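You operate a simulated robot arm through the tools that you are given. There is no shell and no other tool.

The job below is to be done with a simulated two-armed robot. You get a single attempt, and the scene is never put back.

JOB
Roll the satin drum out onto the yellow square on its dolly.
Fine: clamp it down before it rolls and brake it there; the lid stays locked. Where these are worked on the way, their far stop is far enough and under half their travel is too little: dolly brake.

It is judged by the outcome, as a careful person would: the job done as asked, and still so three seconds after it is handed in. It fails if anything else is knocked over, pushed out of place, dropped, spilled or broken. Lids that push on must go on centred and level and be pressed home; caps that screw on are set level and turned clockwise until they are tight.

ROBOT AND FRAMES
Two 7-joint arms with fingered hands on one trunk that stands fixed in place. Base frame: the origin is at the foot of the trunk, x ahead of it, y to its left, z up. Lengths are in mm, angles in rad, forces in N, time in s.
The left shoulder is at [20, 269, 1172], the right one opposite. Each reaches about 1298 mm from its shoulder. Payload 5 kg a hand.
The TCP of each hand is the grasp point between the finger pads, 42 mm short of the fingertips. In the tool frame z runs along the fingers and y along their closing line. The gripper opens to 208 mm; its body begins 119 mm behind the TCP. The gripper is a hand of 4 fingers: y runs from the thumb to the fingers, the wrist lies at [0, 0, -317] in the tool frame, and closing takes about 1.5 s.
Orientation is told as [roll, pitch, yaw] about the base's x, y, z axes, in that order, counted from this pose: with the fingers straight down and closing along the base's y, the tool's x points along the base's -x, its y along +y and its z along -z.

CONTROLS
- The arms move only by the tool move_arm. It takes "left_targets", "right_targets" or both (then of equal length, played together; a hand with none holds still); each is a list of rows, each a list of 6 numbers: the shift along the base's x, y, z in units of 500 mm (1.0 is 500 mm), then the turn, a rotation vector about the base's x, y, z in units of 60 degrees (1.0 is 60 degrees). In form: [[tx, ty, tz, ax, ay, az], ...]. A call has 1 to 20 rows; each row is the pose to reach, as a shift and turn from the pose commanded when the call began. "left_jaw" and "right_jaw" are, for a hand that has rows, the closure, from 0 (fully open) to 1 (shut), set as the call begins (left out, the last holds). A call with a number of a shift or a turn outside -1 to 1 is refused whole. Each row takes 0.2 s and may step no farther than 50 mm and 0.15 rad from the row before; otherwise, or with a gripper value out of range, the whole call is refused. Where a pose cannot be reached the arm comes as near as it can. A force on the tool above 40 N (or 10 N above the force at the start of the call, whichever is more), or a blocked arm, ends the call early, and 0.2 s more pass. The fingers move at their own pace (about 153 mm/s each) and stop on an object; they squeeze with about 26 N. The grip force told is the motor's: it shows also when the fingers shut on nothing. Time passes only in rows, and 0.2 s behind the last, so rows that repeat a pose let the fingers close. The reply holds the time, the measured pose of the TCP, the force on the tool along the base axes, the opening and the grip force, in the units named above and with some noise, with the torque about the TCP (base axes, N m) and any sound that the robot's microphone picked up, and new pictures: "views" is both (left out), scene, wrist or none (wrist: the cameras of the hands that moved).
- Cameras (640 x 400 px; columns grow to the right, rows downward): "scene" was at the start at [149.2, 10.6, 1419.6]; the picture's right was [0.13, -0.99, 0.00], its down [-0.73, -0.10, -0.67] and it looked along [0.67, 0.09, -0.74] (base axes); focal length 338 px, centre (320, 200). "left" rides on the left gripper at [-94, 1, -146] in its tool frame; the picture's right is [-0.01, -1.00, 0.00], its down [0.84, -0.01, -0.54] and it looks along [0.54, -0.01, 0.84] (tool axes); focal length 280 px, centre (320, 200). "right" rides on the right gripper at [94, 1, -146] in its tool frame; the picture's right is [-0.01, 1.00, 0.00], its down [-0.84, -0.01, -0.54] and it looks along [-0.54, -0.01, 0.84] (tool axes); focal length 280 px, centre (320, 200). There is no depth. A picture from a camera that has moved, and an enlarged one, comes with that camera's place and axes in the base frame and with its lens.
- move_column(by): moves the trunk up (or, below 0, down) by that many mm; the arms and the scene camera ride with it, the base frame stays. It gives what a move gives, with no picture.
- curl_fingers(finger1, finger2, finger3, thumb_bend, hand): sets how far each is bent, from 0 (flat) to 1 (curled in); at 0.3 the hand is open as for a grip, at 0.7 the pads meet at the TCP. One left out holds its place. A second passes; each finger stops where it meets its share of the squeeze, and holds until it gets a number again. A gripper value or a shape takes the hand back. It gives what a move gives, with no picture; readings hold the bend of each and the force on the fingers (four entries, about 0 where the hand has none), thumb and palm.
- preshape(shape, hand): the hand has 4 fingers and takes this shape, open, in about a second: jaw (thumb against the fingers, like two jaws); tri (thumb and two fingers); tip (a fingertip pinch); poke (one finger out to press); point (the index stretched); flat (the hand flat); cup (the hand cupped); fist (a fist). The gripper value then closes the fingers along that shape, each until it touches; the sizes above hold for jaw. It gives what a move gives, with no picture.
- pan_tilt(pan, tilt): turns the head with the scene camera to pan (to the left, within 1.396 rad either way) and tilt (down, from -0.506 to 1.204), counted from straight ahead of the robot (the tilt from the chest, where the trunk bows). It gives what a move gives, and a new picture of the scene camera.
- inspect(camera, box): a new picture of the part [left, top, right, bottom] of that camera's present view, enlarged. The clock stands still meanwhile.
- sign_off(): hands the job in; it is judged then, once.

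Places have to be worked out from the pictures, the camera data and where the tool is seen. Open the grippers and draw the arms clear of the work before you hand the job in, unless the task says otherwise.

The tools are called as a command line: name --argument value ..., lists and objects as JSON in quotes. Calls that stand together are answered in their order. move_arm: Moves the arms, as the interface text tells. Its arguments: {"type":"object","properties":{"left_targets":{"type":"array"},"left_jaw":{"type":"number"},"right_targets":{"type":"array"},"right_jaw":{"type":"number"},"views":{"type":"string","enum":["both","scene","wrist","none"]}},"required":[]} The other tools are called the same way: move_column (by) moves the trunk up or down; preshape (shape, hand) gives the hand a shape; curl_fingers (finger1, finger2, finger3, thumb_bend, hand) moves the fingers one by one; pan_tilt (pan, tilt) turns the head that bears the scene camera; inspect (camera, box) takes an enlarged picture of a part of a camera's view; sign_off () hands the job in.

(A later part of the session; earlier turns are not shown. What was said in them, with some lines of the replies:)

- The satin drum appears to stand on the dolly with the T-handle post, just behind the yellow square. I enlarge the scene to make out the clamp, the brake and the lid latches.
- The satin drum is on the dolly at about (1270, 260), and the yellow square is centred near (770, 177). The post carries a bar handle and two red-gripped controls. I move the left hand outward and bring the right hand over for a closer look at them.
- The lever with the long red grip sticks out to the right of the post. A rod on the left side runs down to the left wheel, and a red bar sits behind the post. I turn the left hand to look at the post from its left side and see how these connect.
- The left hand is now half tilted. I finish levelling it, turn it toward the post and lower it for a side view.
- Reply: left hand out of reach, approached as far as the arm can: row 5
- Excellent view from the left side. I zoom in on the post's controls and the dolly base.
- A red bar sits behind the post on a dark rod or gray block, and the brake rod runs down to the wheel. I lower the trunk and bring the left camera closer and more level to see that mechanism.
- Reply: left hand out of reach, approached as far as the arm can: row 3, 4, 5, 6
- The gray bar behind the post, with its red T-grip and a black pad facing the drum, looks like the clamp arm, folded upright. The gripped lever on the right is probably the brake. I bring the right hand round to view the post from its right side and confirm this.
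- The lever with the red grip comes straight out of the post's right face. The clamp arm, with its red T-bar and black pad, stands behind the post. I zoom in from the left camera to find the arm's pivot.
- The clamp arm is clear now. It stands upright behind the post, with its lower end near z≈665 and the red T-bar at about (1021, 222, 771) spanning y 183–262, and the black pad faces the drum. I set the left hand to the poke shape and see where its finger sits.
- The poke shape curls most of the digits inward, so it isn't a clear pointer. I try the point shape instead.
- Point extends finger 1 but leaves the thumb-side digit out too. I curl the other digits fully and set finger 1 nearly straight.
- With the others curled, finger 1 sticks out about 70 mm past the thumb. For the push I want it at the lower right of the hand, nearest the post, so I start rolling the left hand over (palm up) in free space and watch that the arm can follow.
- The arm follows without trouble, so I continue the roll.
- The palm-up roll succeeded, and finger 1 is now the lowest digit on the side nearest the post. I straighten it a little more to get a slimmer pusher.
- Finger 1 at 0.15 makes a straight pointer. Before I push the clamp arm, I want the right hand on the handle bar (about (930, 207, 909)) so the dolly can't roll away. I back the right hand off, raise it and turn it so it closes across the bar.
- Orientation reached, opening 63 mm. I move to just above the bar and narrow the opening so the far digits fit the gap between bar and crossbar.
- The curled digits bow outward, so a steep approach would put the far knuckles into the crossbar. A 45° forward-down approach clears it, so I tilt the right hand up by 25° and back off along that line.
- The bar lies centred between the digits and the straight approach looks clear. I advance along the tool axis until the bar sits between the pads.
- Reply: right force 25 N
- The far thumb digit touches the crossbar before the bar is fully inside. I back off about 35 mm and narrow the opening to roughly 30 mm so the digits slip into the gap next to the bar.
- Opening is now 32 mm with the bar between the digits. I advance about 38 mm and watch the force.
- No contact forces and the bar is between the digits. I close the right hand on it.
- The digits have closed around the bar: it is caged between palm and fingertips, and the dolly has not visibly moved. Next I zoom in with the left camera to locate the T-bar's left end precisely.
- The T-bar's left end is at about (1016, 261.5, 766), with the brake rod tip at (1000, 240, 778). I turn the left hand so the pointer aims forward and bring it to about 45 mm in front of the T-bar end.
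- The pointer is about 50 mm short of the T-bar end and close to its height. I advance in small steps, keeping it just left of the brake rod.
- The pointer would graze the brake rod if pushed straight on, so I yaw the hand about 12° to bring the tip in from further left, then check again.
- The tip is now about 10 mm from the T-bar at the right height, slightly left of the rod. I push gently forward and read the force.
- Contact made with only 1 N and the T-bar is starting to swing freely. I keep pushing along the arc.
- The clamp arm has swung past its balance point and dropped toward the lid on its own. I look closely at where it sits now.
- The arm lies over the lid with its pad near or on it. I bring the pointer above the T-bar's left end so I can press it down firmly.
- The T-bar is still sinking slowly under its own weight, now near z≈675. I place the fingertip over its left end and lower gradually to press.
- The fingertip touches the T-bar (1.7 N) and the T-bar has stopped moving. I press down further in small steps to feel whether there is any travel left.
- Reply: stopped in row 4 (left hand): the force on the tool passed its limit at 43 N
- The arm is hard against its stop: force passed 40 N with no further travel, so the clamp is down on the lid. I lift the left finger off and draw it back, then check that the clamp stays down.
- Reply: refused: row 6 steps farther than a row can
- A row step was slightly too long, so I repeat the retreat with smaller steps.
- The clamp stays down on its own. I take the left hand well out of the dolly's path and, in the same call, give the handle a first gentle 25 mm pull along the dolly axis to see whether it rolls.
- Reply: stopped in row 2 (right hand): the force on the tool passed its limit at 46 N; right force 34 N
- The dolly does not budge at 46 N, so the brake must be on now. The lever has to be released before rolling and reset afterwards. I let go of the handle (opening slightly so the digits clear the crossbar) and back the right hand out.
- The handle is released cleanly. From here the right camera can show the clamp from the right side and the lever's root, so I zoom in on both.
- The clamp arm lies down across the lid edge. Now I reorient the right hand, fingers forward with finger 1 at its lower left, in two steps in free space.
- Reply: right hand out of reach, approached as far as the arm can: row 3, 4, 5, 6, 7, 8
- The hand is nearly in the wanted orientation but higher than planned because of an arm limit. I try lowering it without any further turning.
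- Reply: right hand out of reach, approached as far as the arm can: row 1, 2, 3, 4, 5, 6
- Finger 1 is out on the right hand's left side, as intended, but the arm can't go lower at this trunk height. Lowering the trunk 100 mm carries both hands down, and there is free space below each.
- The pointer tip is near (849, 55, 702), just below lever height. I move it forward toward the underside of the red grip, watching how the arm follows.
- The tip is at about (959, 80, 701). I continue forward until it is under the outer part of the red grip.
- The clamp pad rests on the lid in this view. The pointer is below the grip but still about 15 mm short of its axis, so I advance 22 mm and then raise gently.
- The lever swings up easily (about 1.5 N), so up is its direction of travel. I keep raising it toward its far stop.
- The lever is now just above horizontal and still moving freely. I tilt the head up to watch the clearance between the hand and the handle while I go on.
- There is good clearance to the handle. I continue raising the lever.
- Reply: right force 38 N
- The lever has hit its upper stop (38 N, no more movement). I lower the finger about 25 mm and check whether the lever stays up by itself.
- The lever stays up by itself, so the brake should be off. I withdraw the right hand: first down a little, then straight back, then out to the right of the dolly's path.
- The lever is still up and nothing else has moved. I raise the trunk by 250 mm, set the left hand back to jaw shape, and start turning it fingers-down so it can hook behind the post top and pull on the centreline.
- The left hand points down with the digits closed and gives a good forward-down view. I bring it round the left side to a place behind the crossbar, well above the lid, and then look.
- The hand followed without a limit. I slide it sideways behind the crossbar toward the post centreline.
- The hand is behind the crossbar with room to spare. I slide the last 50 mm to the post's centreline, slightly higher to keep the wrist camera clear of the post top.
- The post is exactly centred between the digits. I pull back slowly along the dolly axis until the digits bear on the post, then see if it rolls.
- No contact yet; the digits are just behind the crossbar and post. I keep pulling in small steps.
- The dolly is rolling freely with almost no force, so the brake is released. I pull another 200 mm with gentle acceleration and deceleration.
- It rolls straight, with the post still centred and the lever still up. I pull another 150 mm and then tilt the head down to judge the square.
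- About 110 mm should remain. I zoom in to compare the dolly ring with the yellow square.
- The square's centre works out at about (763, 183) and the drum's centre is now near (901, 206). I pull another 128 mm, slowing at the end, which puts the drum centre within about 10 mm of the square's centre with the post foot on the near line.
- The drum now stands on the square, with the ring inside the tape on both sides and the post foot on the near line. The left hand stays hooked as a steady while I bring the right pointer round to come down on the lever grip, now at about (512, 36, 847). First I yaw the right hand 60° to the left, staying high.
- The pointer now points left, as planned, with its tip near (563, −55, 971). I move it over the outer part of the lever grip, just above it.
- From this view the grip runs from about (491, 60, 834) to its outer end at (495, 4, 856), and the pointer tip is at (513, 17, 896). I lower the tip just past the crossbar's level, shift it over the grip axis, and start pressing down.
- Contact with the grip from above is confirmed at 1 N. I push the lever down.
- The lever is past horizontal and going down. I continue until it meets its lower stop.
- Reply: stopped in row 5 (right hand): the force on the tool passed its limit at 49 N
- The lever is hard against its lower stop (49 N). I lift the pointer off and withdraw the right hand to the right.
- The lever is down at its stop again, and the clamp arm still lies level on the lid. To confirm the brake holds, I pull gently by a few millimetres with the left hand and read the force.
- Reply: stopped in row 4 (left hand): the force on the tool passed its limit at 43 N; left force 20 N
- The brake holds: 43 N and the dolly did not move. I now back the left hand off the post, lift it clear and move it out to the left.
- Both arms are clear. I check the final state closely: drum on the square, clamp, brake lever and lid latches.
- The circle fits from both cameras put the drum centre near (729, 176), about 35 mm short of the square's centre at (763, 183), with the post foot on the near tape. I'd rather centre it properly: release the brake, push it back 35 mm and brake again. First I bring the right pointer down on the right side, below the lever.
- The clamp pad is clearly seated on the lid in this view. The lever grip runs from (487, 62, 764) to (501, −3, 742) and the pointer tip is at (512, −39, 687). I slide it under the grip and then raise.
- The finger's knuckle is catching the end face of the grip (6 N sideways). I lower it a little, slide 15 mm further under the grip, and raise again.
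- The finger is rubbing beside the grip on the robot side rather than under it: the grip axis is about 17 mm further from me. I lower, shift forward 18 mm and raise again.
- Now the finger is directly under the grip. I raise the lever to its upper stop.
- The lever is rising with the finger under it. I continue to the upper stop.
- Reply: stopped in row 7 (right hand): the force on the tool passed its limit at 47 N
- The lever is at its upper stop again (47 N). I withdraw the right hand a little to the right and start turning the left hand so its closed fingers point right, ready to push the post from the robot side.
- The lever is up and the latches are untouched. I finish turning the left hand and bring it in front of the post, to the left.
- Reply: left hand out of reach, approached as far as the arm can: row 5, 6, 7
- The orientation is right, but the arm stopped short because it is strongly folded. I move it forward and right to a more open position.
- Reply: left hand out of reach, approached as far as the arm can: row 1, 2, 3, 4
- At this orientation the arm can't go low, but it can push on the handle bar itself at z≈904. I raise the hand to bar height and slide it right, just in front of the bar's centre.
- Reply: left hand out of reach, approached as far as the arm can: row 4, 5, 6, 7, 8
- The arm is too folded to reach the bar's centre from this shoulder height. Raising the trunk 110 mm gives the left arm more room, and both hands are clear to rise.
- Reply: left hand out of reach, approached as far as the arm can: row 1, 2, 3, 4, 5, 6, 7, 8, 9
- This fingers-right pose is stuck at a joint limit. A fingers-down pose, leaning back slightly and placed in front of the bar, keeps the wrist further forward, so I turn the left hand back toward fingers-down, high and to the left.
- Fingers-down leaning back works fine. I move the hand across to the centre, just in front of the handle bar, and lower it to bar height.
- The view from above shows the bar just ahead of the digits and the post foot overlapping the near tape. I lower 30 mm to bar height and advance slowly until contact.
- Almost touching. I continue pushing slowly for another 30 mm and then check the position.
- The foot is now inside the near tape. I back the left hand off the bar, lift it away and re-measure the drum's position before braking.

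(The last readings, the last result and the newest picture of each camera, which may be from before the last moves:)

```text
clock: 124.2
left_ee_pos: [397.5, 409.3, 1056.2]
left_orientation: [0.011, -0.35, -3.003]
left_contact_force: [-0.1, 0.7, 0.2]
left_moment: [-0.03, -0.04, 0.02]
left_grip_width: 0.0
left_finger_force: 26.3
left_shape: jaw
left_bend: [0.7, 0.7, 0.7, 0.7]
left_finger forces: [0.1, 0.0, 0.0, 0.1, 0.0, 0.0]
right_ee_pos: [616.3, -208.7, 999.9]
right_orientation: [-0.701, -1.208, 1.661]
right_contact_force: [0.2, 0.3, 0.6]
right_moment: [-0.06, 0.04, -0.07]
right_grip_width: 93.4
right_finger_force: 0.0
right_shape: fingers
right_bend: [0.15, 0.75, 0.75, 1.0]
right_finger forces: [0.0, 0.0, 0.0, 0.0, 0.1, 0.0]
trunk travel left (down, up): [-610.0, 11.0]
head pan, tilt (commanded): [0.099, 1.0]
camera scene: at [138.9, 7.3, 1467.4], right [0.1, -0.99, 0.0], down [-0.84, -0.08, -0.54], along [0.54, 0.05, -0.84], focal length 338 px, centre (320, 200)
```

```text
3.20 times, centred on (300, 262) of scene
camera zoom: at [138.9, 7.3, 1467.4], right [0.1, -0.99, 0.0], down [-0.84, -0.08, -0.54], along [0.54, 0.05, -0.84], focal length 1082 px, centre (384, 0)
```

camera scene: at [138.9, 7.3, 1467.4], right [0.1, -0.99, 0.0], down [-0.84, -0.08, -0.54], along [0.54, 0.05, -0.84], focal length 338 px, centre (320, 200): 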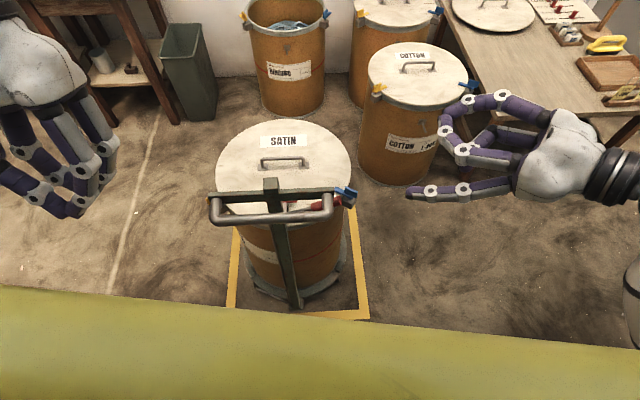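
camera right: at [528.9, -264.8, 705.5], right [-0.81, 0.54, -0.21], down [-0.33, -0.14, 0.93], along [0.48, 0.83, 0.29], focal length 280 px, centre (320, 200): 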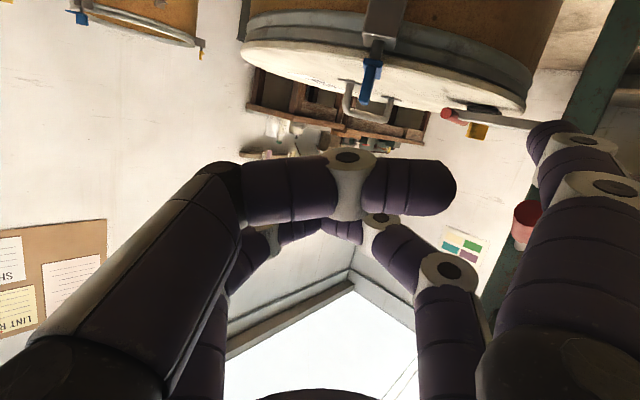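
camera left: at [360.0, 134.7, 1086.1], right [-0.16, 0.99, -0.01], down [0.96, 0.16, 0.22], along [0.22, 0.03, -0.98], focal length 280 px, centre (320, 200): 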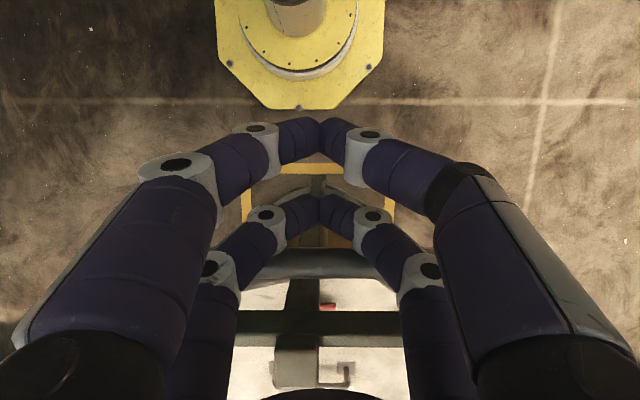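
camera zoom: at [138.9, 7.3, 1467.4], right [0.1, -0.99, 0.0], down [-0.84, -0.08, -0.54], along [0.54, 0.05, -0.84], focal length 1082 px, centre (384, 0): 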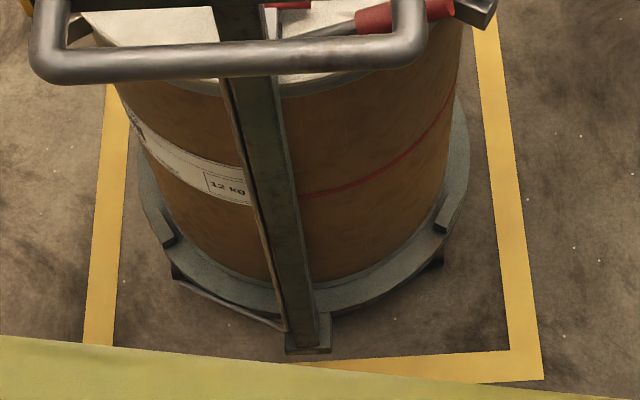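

The lid-circle fit now gives the drum centre at (764, 180) against (763, 183) for the square: centred. I bring the right pointer over the raised lever again to set the brake.

move_arm --right_targets '[[0.04, 0.06, 0, 0, 0, 0], [0.07, 0.13, -0.01, 0, 0, 0], [0.072, 0.21, -0.03, 0, 0, 0], [0.072, 0.27, -0.05, 0, 0, 0], [0.072, 0.295, -0.068, 0, 0, 0], [0.072, 0.295, -0.068, 0, 0, 0]]' --views "both"

inspect --camera "scene" --box '[270, 140, 430, 260]'

inspect --camera "right" --box '[440, 40, 640, 240]'

```text
clock: 125.6
left_ee_pos: [397.3, 409.0, 1056.1]
left_orientation: [0.014, -0.349, -3.003]
left_contact_force: [-0.3, 0.3, -0.6]
left_moment: [-0.09, 0.03, 0.0]
left_grip_width: 0.0
left_finger_force: 25.8
left_shape: jaw
left_bend: [0.7, 0.7, 0.7, 0.7]
left_finger forces: [0.0, 0.0, 0.0, 0.0, 0.1, 0.0]
right_ee_pos: [653.6, -61.2, 966.2]
right_orientation: [-0.7, -1.208, 1.661]
right_contact_force: [-0.2, 0.0, 0.2]
right_moment: [0.0, 0.01, -0.03]
right_grip_width: 93.4
right_finger_force: 0.1
right_shape: fingers
right_bend: [0.15, 0.75, 0.75, 1.0]
right_finger forces: [0.0, 0.0, 0.0, 0.0, 0.0, 0.0]
trunk travel left (down, up): [-610.0, 11.0]
head pan, tilt (commanded): [0.099, 1.0]
camera scene: at [139.3, 7.3, 1467.3], right [0.1, -1.0, 0.0], down [-0.84, -0.08, -0.54], along [0.54, 0.05, -0.84], focal length 338 px, centre (320, 200)
camera right: at [570.1, -206.3, 917.5], right [-0.82, 0.54, -0.21], down [-0.33, -0.12, 0.94], along [0.48, 0.83, 0.28], focal length 280 px, centre (320, 200)
```

scene: 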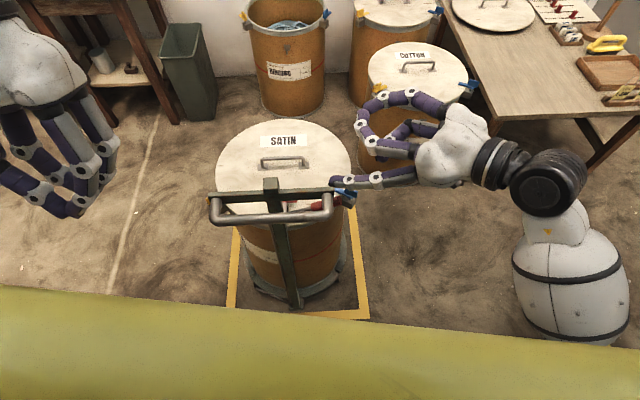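
right: 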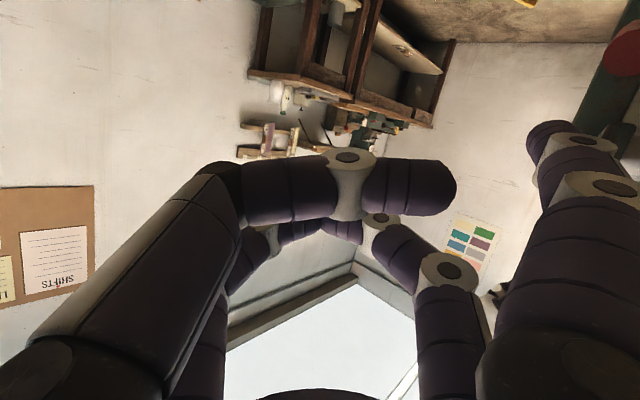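

```text
3.33 times, centred on (350, 200) of scene
camera zoom: at [139.3, 7.3, 1467.3], right [0.1, -1.0, 0.0], down [-0.84, -0.08, -0.54], along [0.54, 0.05, -0.84], focal length 1127 px, centre (220, 200)
```

zoom: 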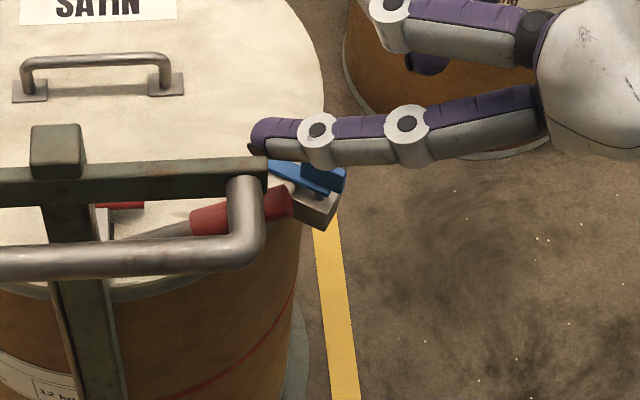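

```text
2.00 times, centred on (540, 140) of right
camera zoom: at [570.1, -206.3, 917.5], right [-0.82, 0.54, -0.21], down [-0.33, -0.12, 0.94], along [0.48, 0.83, 0.28], focal length 561 px, centre (-120, 320)
```

zoom: 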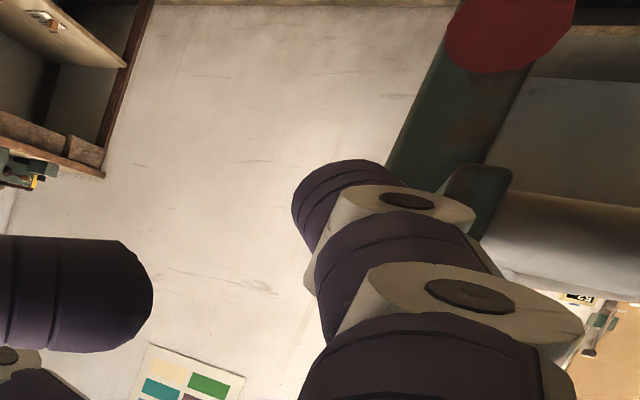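

The geometry matches the earlier approach, so I repeat the same entry: down past the crossbar's level, over the grip axis, and into contact.

move_arm --right_targets '[[-0.006, 0.006, -0.016, 0, 0, 0], [-0.014, 0.01, -0.03, 0, 0, 0], [-0.03, 0.01, -0.038, 0, 0, 0], [-0.036, 0.01, -0.052, 0, 0, 0], [-0.036, 0.01, -0.068, 0, 0, 0]]' --views "none"

inspect --camera "right" --box '[440, 40, 640, 240]'

inspect --camera "scene" --box '[270, 140, 430, 260]'

```text
clock: 126.8
left_ee_pos: [396.9, 409.0, 1056.8]
left_orientation: [0.014, -0.348, -3.002]
left_contact_force: [-0.2, 0.0, 0.9]
left_moment: [0.02, 0.05, -0.01]
left_grip_width: 0.0
left_finger_force: 25.7
left_shape: jaw
left_bend: [0.7, 0.7, 0.7, 0.7]
left_finger forces: [0.1, 0.0, 0.0, 0.0, 0.1, 0.0]
right_ee_pos: [634.7, -57.0, 930.6]
right_orientation: [-0.697, -1.209, 1.659]
right_contact_force: [-0.1, -0.5, 0.4]
right_moment: [0.08, 0.11, 0.03]
right_grip_width: 93.2
right_finger_force: 0.4
right_shape: fingers
right_bend: [0.15, 0.75, 0.75, 1.0]
right_finger forces: [0.9, 0.0, 0.0, 0.0, 0.0, 0.0]
trunk travel left (down, up): [-610.0, 11.0]
head pan, tilt (commanded): [0.099, 1.0]
```

```text
2.00 times, centred on (540, 140) of right
camera zoom: at [552.1, -201.4, 882.5], right [-0.82, 0.54, -0.21], down [-0.33, -0.13, 0.94], along [0.48, 0.83, 0.28], focal length 561 px, centre (-120, 320)
```

zoom: 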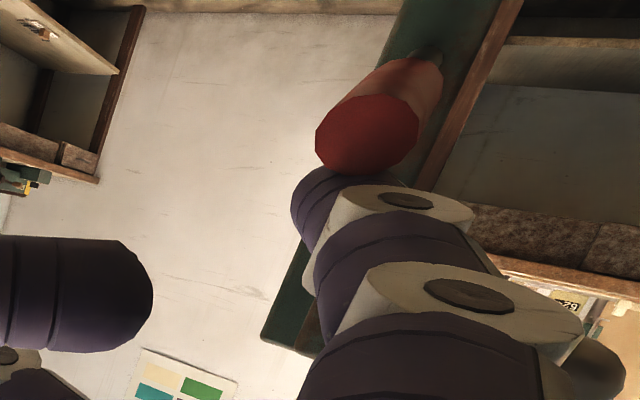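

```text
3.33 times, centred on (350, 200) of scene
camera zoom: at [139.5, 7.0, 1467.3], right [0.1, -0.99, 0.0], down [-0.84, -0.08, -0.54], along [0.54, 0.05, -0.84], focal length 1127 px, centre (220, 200)
```

zoom: 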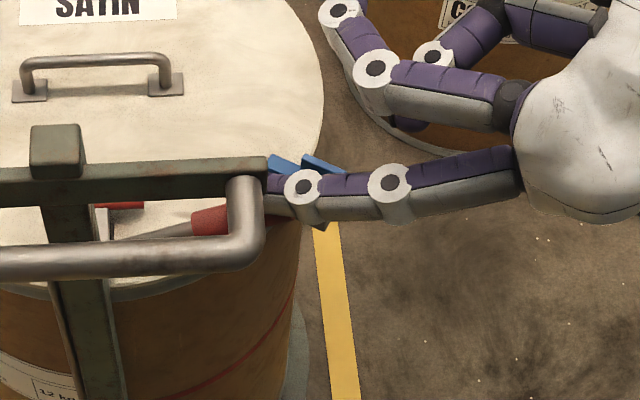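

The finger is on top of the grip (0.9 N). I press the lever down to its lower stop.

move_arm --right_targets '[[0, 0, -0.02, 0, 0, 0], [0, 0, -0.04, 0, 0, 0], [0, 0, -0.06, 0, 0, 0], [0, 0, -0.08, 0, 0, 0], [0, 0, -0.1, 0, 0, 0], [0, 0, -0.12, 0, 0, 0], [0, 0, -0.14, 0, 0, 0], [0, 0, -0.156, 0, 0, 0], [0, 0, -0.17, 0, 0, 0], [0, 0, -0.184, 0, 0, 0], [0, 0, -0.196, 0, 0, 0]]' --views "none"

inspect --camera "right" --box '[440, 40, 640, 240]'

inspect --camera "scene" --box '[270, 140, 430, 260]'

```text
clock: 129.2
left_ee_pos: [396.3, 407.7, 1057.1]
left_orientation: [0.014, -0.347, -3.001]
left_contact_force: [-0.3, 0.1, -0.2]
left_moment: [0.03, -0.04, 0.0]
left_grip_width: 0.1
left_finger_force: 26.2
left_shape: jaw
left_bend: [0.7, 0.7, 0.7, 0.7]
left_finger forces: [0.1, 0.0, 0.0, 0.1, 0.0, 0.1]
right_ee_pos: [635.3, -55.4, 839.1]
right_orientation: [-0.712, -1.216, 1.668]
right_contact_force: [-3.8, -8.4, 25.7]
right_moment: [1.52, 3.01, 1.15]
right_grip_width: 95.5
right_finger_force: 14.1
right_shape: fingers
right_bend: [0.12, 0.75, 0.75, 1.0]
right_finger forces: [27.4, 0.0, 0.0, 0.0, 0.0, 0.0]
trunk travel left (down, up): [-610.0, 11.0]
head pan, tilt (commanded): [0.099, 1.0]
```

```text
2.00 times, centred on (540, 140) of right
camera zoom: at [551.9, -201.3, 788.5], right [-0.81, 0.54, -0.21], down [-0.33, -0.13, 0.93], along [0.48, 0.83, 0.28], focal length 561 px, centre (-120, 320)
```

zoom: 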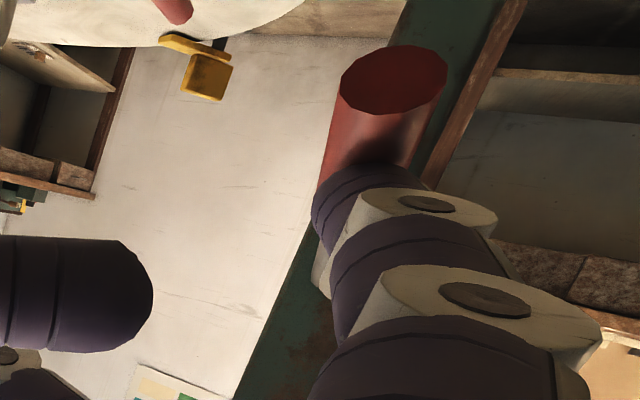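

```text
3.33 times, centred on (350, 200) of scene
camera zoom: at [138.1, 6.5, 1467.8], right [0.1, -1.0, 0.0], down [-0.84, -0.08, -0.54], along [0.54, 0.05, -0.84], focal length 1127 px, centre (220, 200)
```

zoom: 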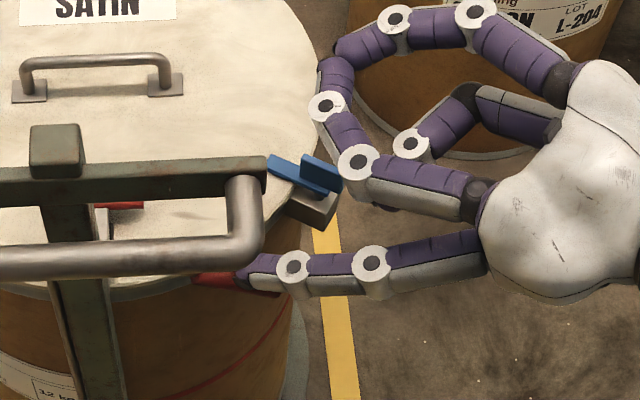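

The lever is against its lower stop again (27 N, same height as before). I withdraw the right hand up and out to the right.

move_arm --right_targets '[[0.0, -0.01, 0.03, 0, 0, 0], [0.0, -0.06, 0.06, 0, 0, 0], [0.0, -0.13, 0.09, 0, 0, 0], [0.0, -0.2, 0.12, 0, 0, 0], [0.0, -0.27, 0.16, 0, 0, 0], [0.0, -0.34, 0.2, 0, 0, 0], [0.0, -0.42, 0.24, 0, 0, 0], [0.0, -0.5, 0.28, 0, 0, 0]]' --views "both"

inspect --camera "scene" --box '[190, 110, 390, 235]'

inspect --camera "scene" --box '[200, 200, 400, 325]'

```text
clock: 131.0
left_ee_pos: [396.1, 408.9, 1056.3]
left_orientation: [0.013, -0.347, -3.001]
left_contact_force: [-0.2, -0.6, -1.4]
left_moment: [-0.04, -0.05, 0.01]
left_grip_width: 0.0
left_finger_force: 26.7
left_shape: jaw
left_bend: [0.7, 0.7, 0.7, 0.7]
left_finger forces: [0.1, 0.0, 0.0, 0.0, 0.0, 0.0]
right_ee_pos: [634.7, -307.4, 976.2]
right_orientation: [-0.7, -1.212, 1.661]
right_contact_force: [0.1, -0.7, 0.2]
right_moment: [0.02, -0.04, -0.01]
right_grip_width: 93.6
right_finger_force: 0.1
right_shape: fingers
right_bend: [0.15, 0.75, 0.75, 1.0]
right_finger forces: [0.0, 0.1, 0.0, 0.1, 0.0, 0.1]
trunk travel left (down, up): [-610.0, 11.0]
head pan, tilt (commanded): [0.099, 1.0]
camera scene: at [139.0, 6.9, 1467.4], right [0.1, -1.0, 0.0], down [-0.84, -0.08, -0.54], along [0.54, 0.05, -0.84], focal length 338 px, centre (320, 200)
camera right: at [552.1, -452.6, 927.4], right [-0.82, 0.54, -0.21], down [-0.33, -0.13, 0.94], along [0.48, 0.83, 0.28], focal length 280 px, centre (320, 200)
```

scene: 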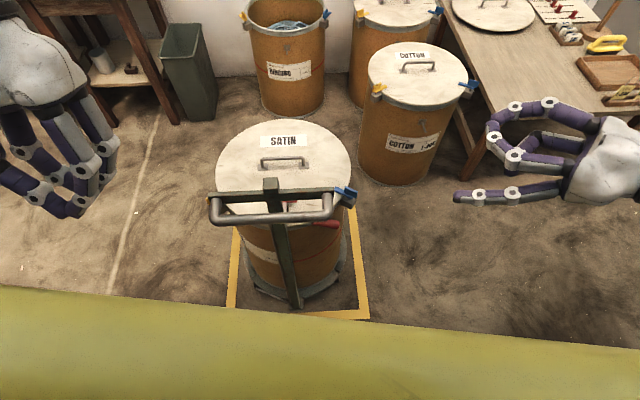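
right: 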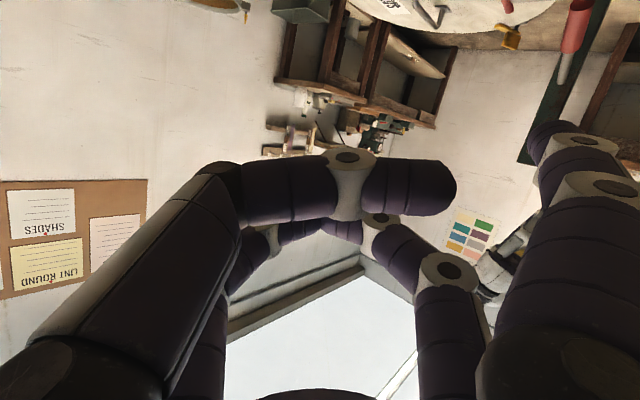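

```text
3.20 times, centred on (290, 172) of scene
camera zoom: at [139.0, 6.9, 1467.4], right [0.1, -1.0, 0.0], down [-0.84, -0.08, -0.54], along [0.54, 0.05, -0.84], focal length 1082 px, centre (416, 288)
```

zoom: 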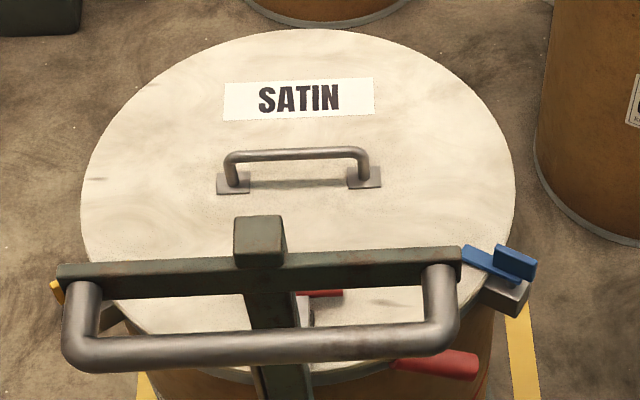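

```text
3.20 times, centred on (300, 262) of scene
camera zoom: at [139.0, 6.9, 1467.4], right [0.1, -1.0, 0.0], down [-0.84, -0.08, -0.54], along [0.54, 0.05, -0.84], focal length 1082 px, centre (384, 0)
```

zoom: 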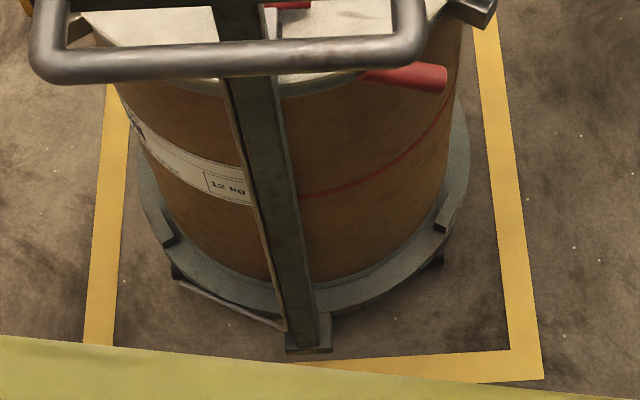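

The drum is centred on the square, the lever is down, the clamp bar still lies on the lid and the latches are as before. I open both hands and draw the arms further out.

preshape --hand "right" --shape "jaw"

move_arm --left_targets '[[0.0, 0.06, 0.02, 0, 0, 0], [0.0, 0.12, 0.04, 0, 0, 0], [0.0, 0.2, 0.06, 0, 0, 0], [0.0, 0.28, 0.06, 0, 0, 0], [0.0, 0.36, 0.06, 0, 0, 0], [0.0, 0.4, 0.06, 0, 0, 0], [0.0, 0.4, 0.06, 0, 0, 0]]' --left_jaw 0.0 --right_targets '[[0, -0.04, 0.03, 0, 0, 0], [0, -0.08, 0.06, 0, 0, 0], [0, -0.12, 0.09, 0, 0, 0], [0, -0.16, 0.12, 0, 0, 0], [0, -0.2, 0.14, 0, 0, 0], [0, -0.2, 0.14, 0, 0, 0], [0, -0.2, 0.14, 0, 0, 0]]' --right_jaw 0.0 --views "both"

pan_tilt --pan 0.1 --tilt 0.8

```text
clock: 131.9
left_ee_pos: [396.0, 408.4, 1055.0]
left_orientation: [0.014, -0.35, -3.003]
left_contact_force: [0.3, -0.3, -0.6]
left_moment: [0.01, 0.01, -0.01]
left_grip_width: 0.3
left_finger_force: 25.9
left_shape: jaw
left_bend: [0.7, 0.7, 0.7, 0.7]
left_finger forces: [0.0, 0.1, 0.1, 0.0, 0.1, 0.1]
right_ee_pos: [634.5, -306.9, 975.5]
right_orientation: [-0.7, -1.21, 1.66]
right_contact_force: [-0.1, 0.5, 0.4]
right_moment: [-0.03, -0.01, 0.05]
right_grip_width: 207.8
right_finger_force: 0.1
right_shape: jaw
right_bend: [0.3, 0.3, 0.3, 0.3]
right_finger forces: [0.1, 0.0, 0.1, 0.1, 0.0, 0.0]
trunk travel left (down, up): [-610.0, 11.0]
head pan, tilt (commanded): [0.099, 1.0]
```

```text
clock: 133.5
left_ee_pos: [395.9, 608.9, 1089.9]
left_orientation: [0.012, -0.348, -3.001]
left_contact_force: [0.3, 0.3, 0.1]
left_moment: [0.11, -0.08, -0.04]
left_grip_width: 207.8
left_finger_force: 0.1
left_shape: jaw
left_bend: [0.3, 0.3, 0.3, 0.3]
left_finger forces: [0.0, 0.0, 0.0, 0.1, 0.0, 0.0]
right_ee_pos: [633.4, -408.8, 1044.0]
right_orientation: [-0.701, -1.212, 1.66]
right_contact_force: [-0.2, -0.6, -0.4]
right_moment: [0.03, -0.07, 0.0]
right_grip_width: 207.8
right_finger_force: 0.0
right_shape: jaw
right_bend: [0.3, 0.3, 0.3, 0.3]
right_finger forces: [0.0, 0.0, 0.0, 0.0, 0.1, 0.0]
trunk travel left (down, up): [-610.0, 11.0]
head pan, tilt (commanded): [0.099, 1.0]
camera scene: at [138.5, 5.8, 1467.6], right [0.1, -1.0, 0.0], down [-0.84, -0.08, -0.54], along [0.54, 0.05, -0.84], focal length 338 px, centre (320, 200)
camera right: at [550.9, -553.5, 994.9], right [-0.82, 0.54, -0.21], down [-0.33, -0.13, 0.94], along [0.48, 0.83, 0.28], focal length 280 px, centre (320, 200)
camera left: at [358.4, 605.0, 1258.2], right [-0.16, 0.99, -0.01], down [0.96, 0.15, 0.22], along [0.22, 0.03, -0.98], focal length 280 px, centre (320, 200)
```

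scene: 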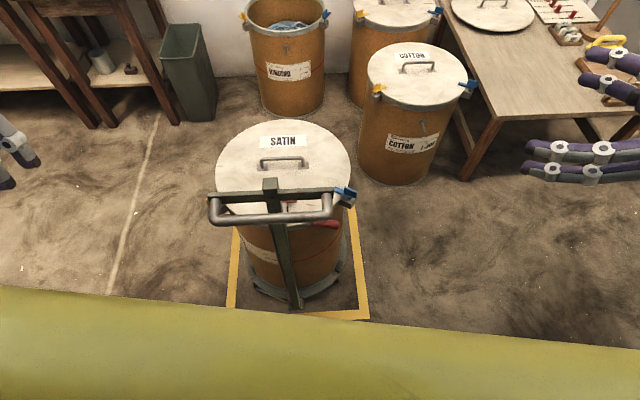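
right: 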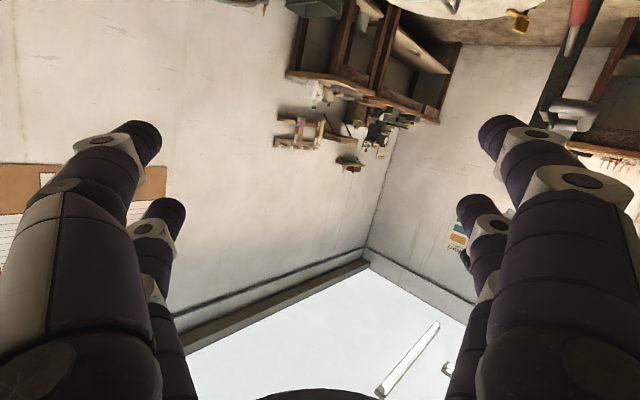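
left: 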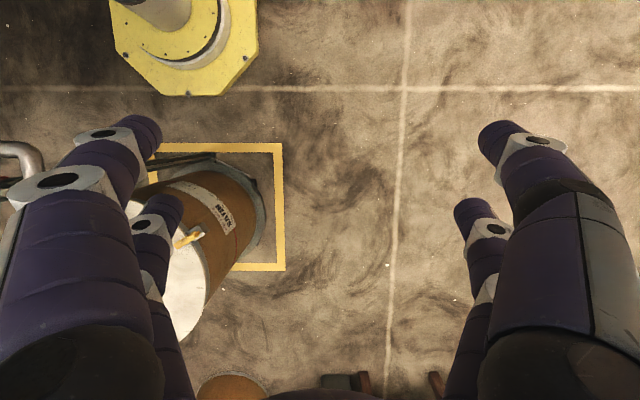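

```text
clock: 134.2
left_ee_pos: [396.6, 608.8, 1088.1]
left_orientation: [0.011, -0.349, -3.004]
left_contact_force: [-0.6, 0.2, 1.2]
left_moment: [0.09, -0.02, 0.02]
left_grip_width: 207.8
left_finger_force: 0.0
left_shape: jaw
left_bend: [0.3, 0.3, 0.3, 0.3]
left_finger forces: [0.0, 0.0, 0.0, 0.0, 0.0, 0.0]
right_ee_pos: [633.4, -407.6, 1043.8]
right_orientation: [-0.7, -1.212, 1.66]
right_contact_force: [0.2, 0.0, 0.2]
right_moment: [0.03, 0.0, 0.05]
right_grip_width: 208.0
right_finger_force: 0.1
right_shape: jaw
right_bend: [0.3, 0.3, 0.3, 0.3]
right_finger forces: [0.0, 0.0, 0.0, 0.1, 0.1, 0.1]
trunk travel left (down, up): [-610.0, 11.0]
head pan, tilt (commanded): [0.099, 0.799]
camera scene: at [150.1, 7.4, 1482.5], right [0.1, -1.0, 0.0], down [-0.71, -0.07, -0.7], along [0.69, 0.07, -0.72], focal length 338 px, centre (320, 200)
```

scene: 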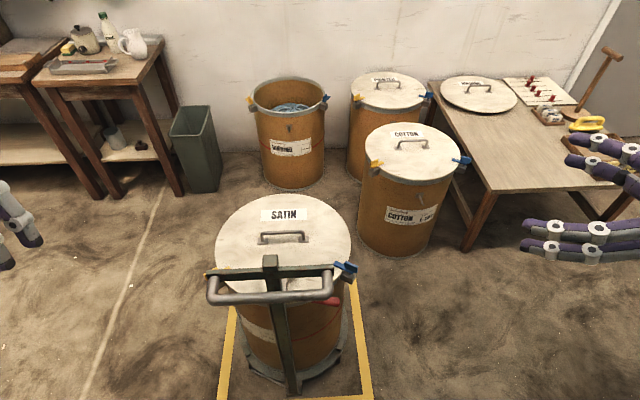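

The drum is centred on the square and the clamp is down. The brake lever is at its lower stop, the lid latches are untouched, and the other drums and table items stand where they were. Both hands are open and clear, so I hand the job in.

sign_off

```text
The job is handed in.
```

The satin drum stands on its dolly on the yellow square, clamped and braked, and I have handed the job in.

- **Clamp:** I swung the clamp arm down onto the lid before anything rolled and pressed it to its stop. It stayed down through the move.
- **Brake:** The brake was on at the start, so I released it to roll the dolly. The first stop was about 35 mm short of the square's centre. I released the brake again, pushed the drum back and set the lever down to its lower stop. At that first stop a 43 N pull did not move the braked dolly. I did not repeat the pull after the final setting, but the lever sits at the same stop.
- **Position:** My last measurement puts the drum's centre within a few millimetres of the square's centre. The post foot is inside the near line.
- **Everything else:** The lid latches look as they did at the start, and nothing was knocked or moved. Both hands are open and clear of the work.
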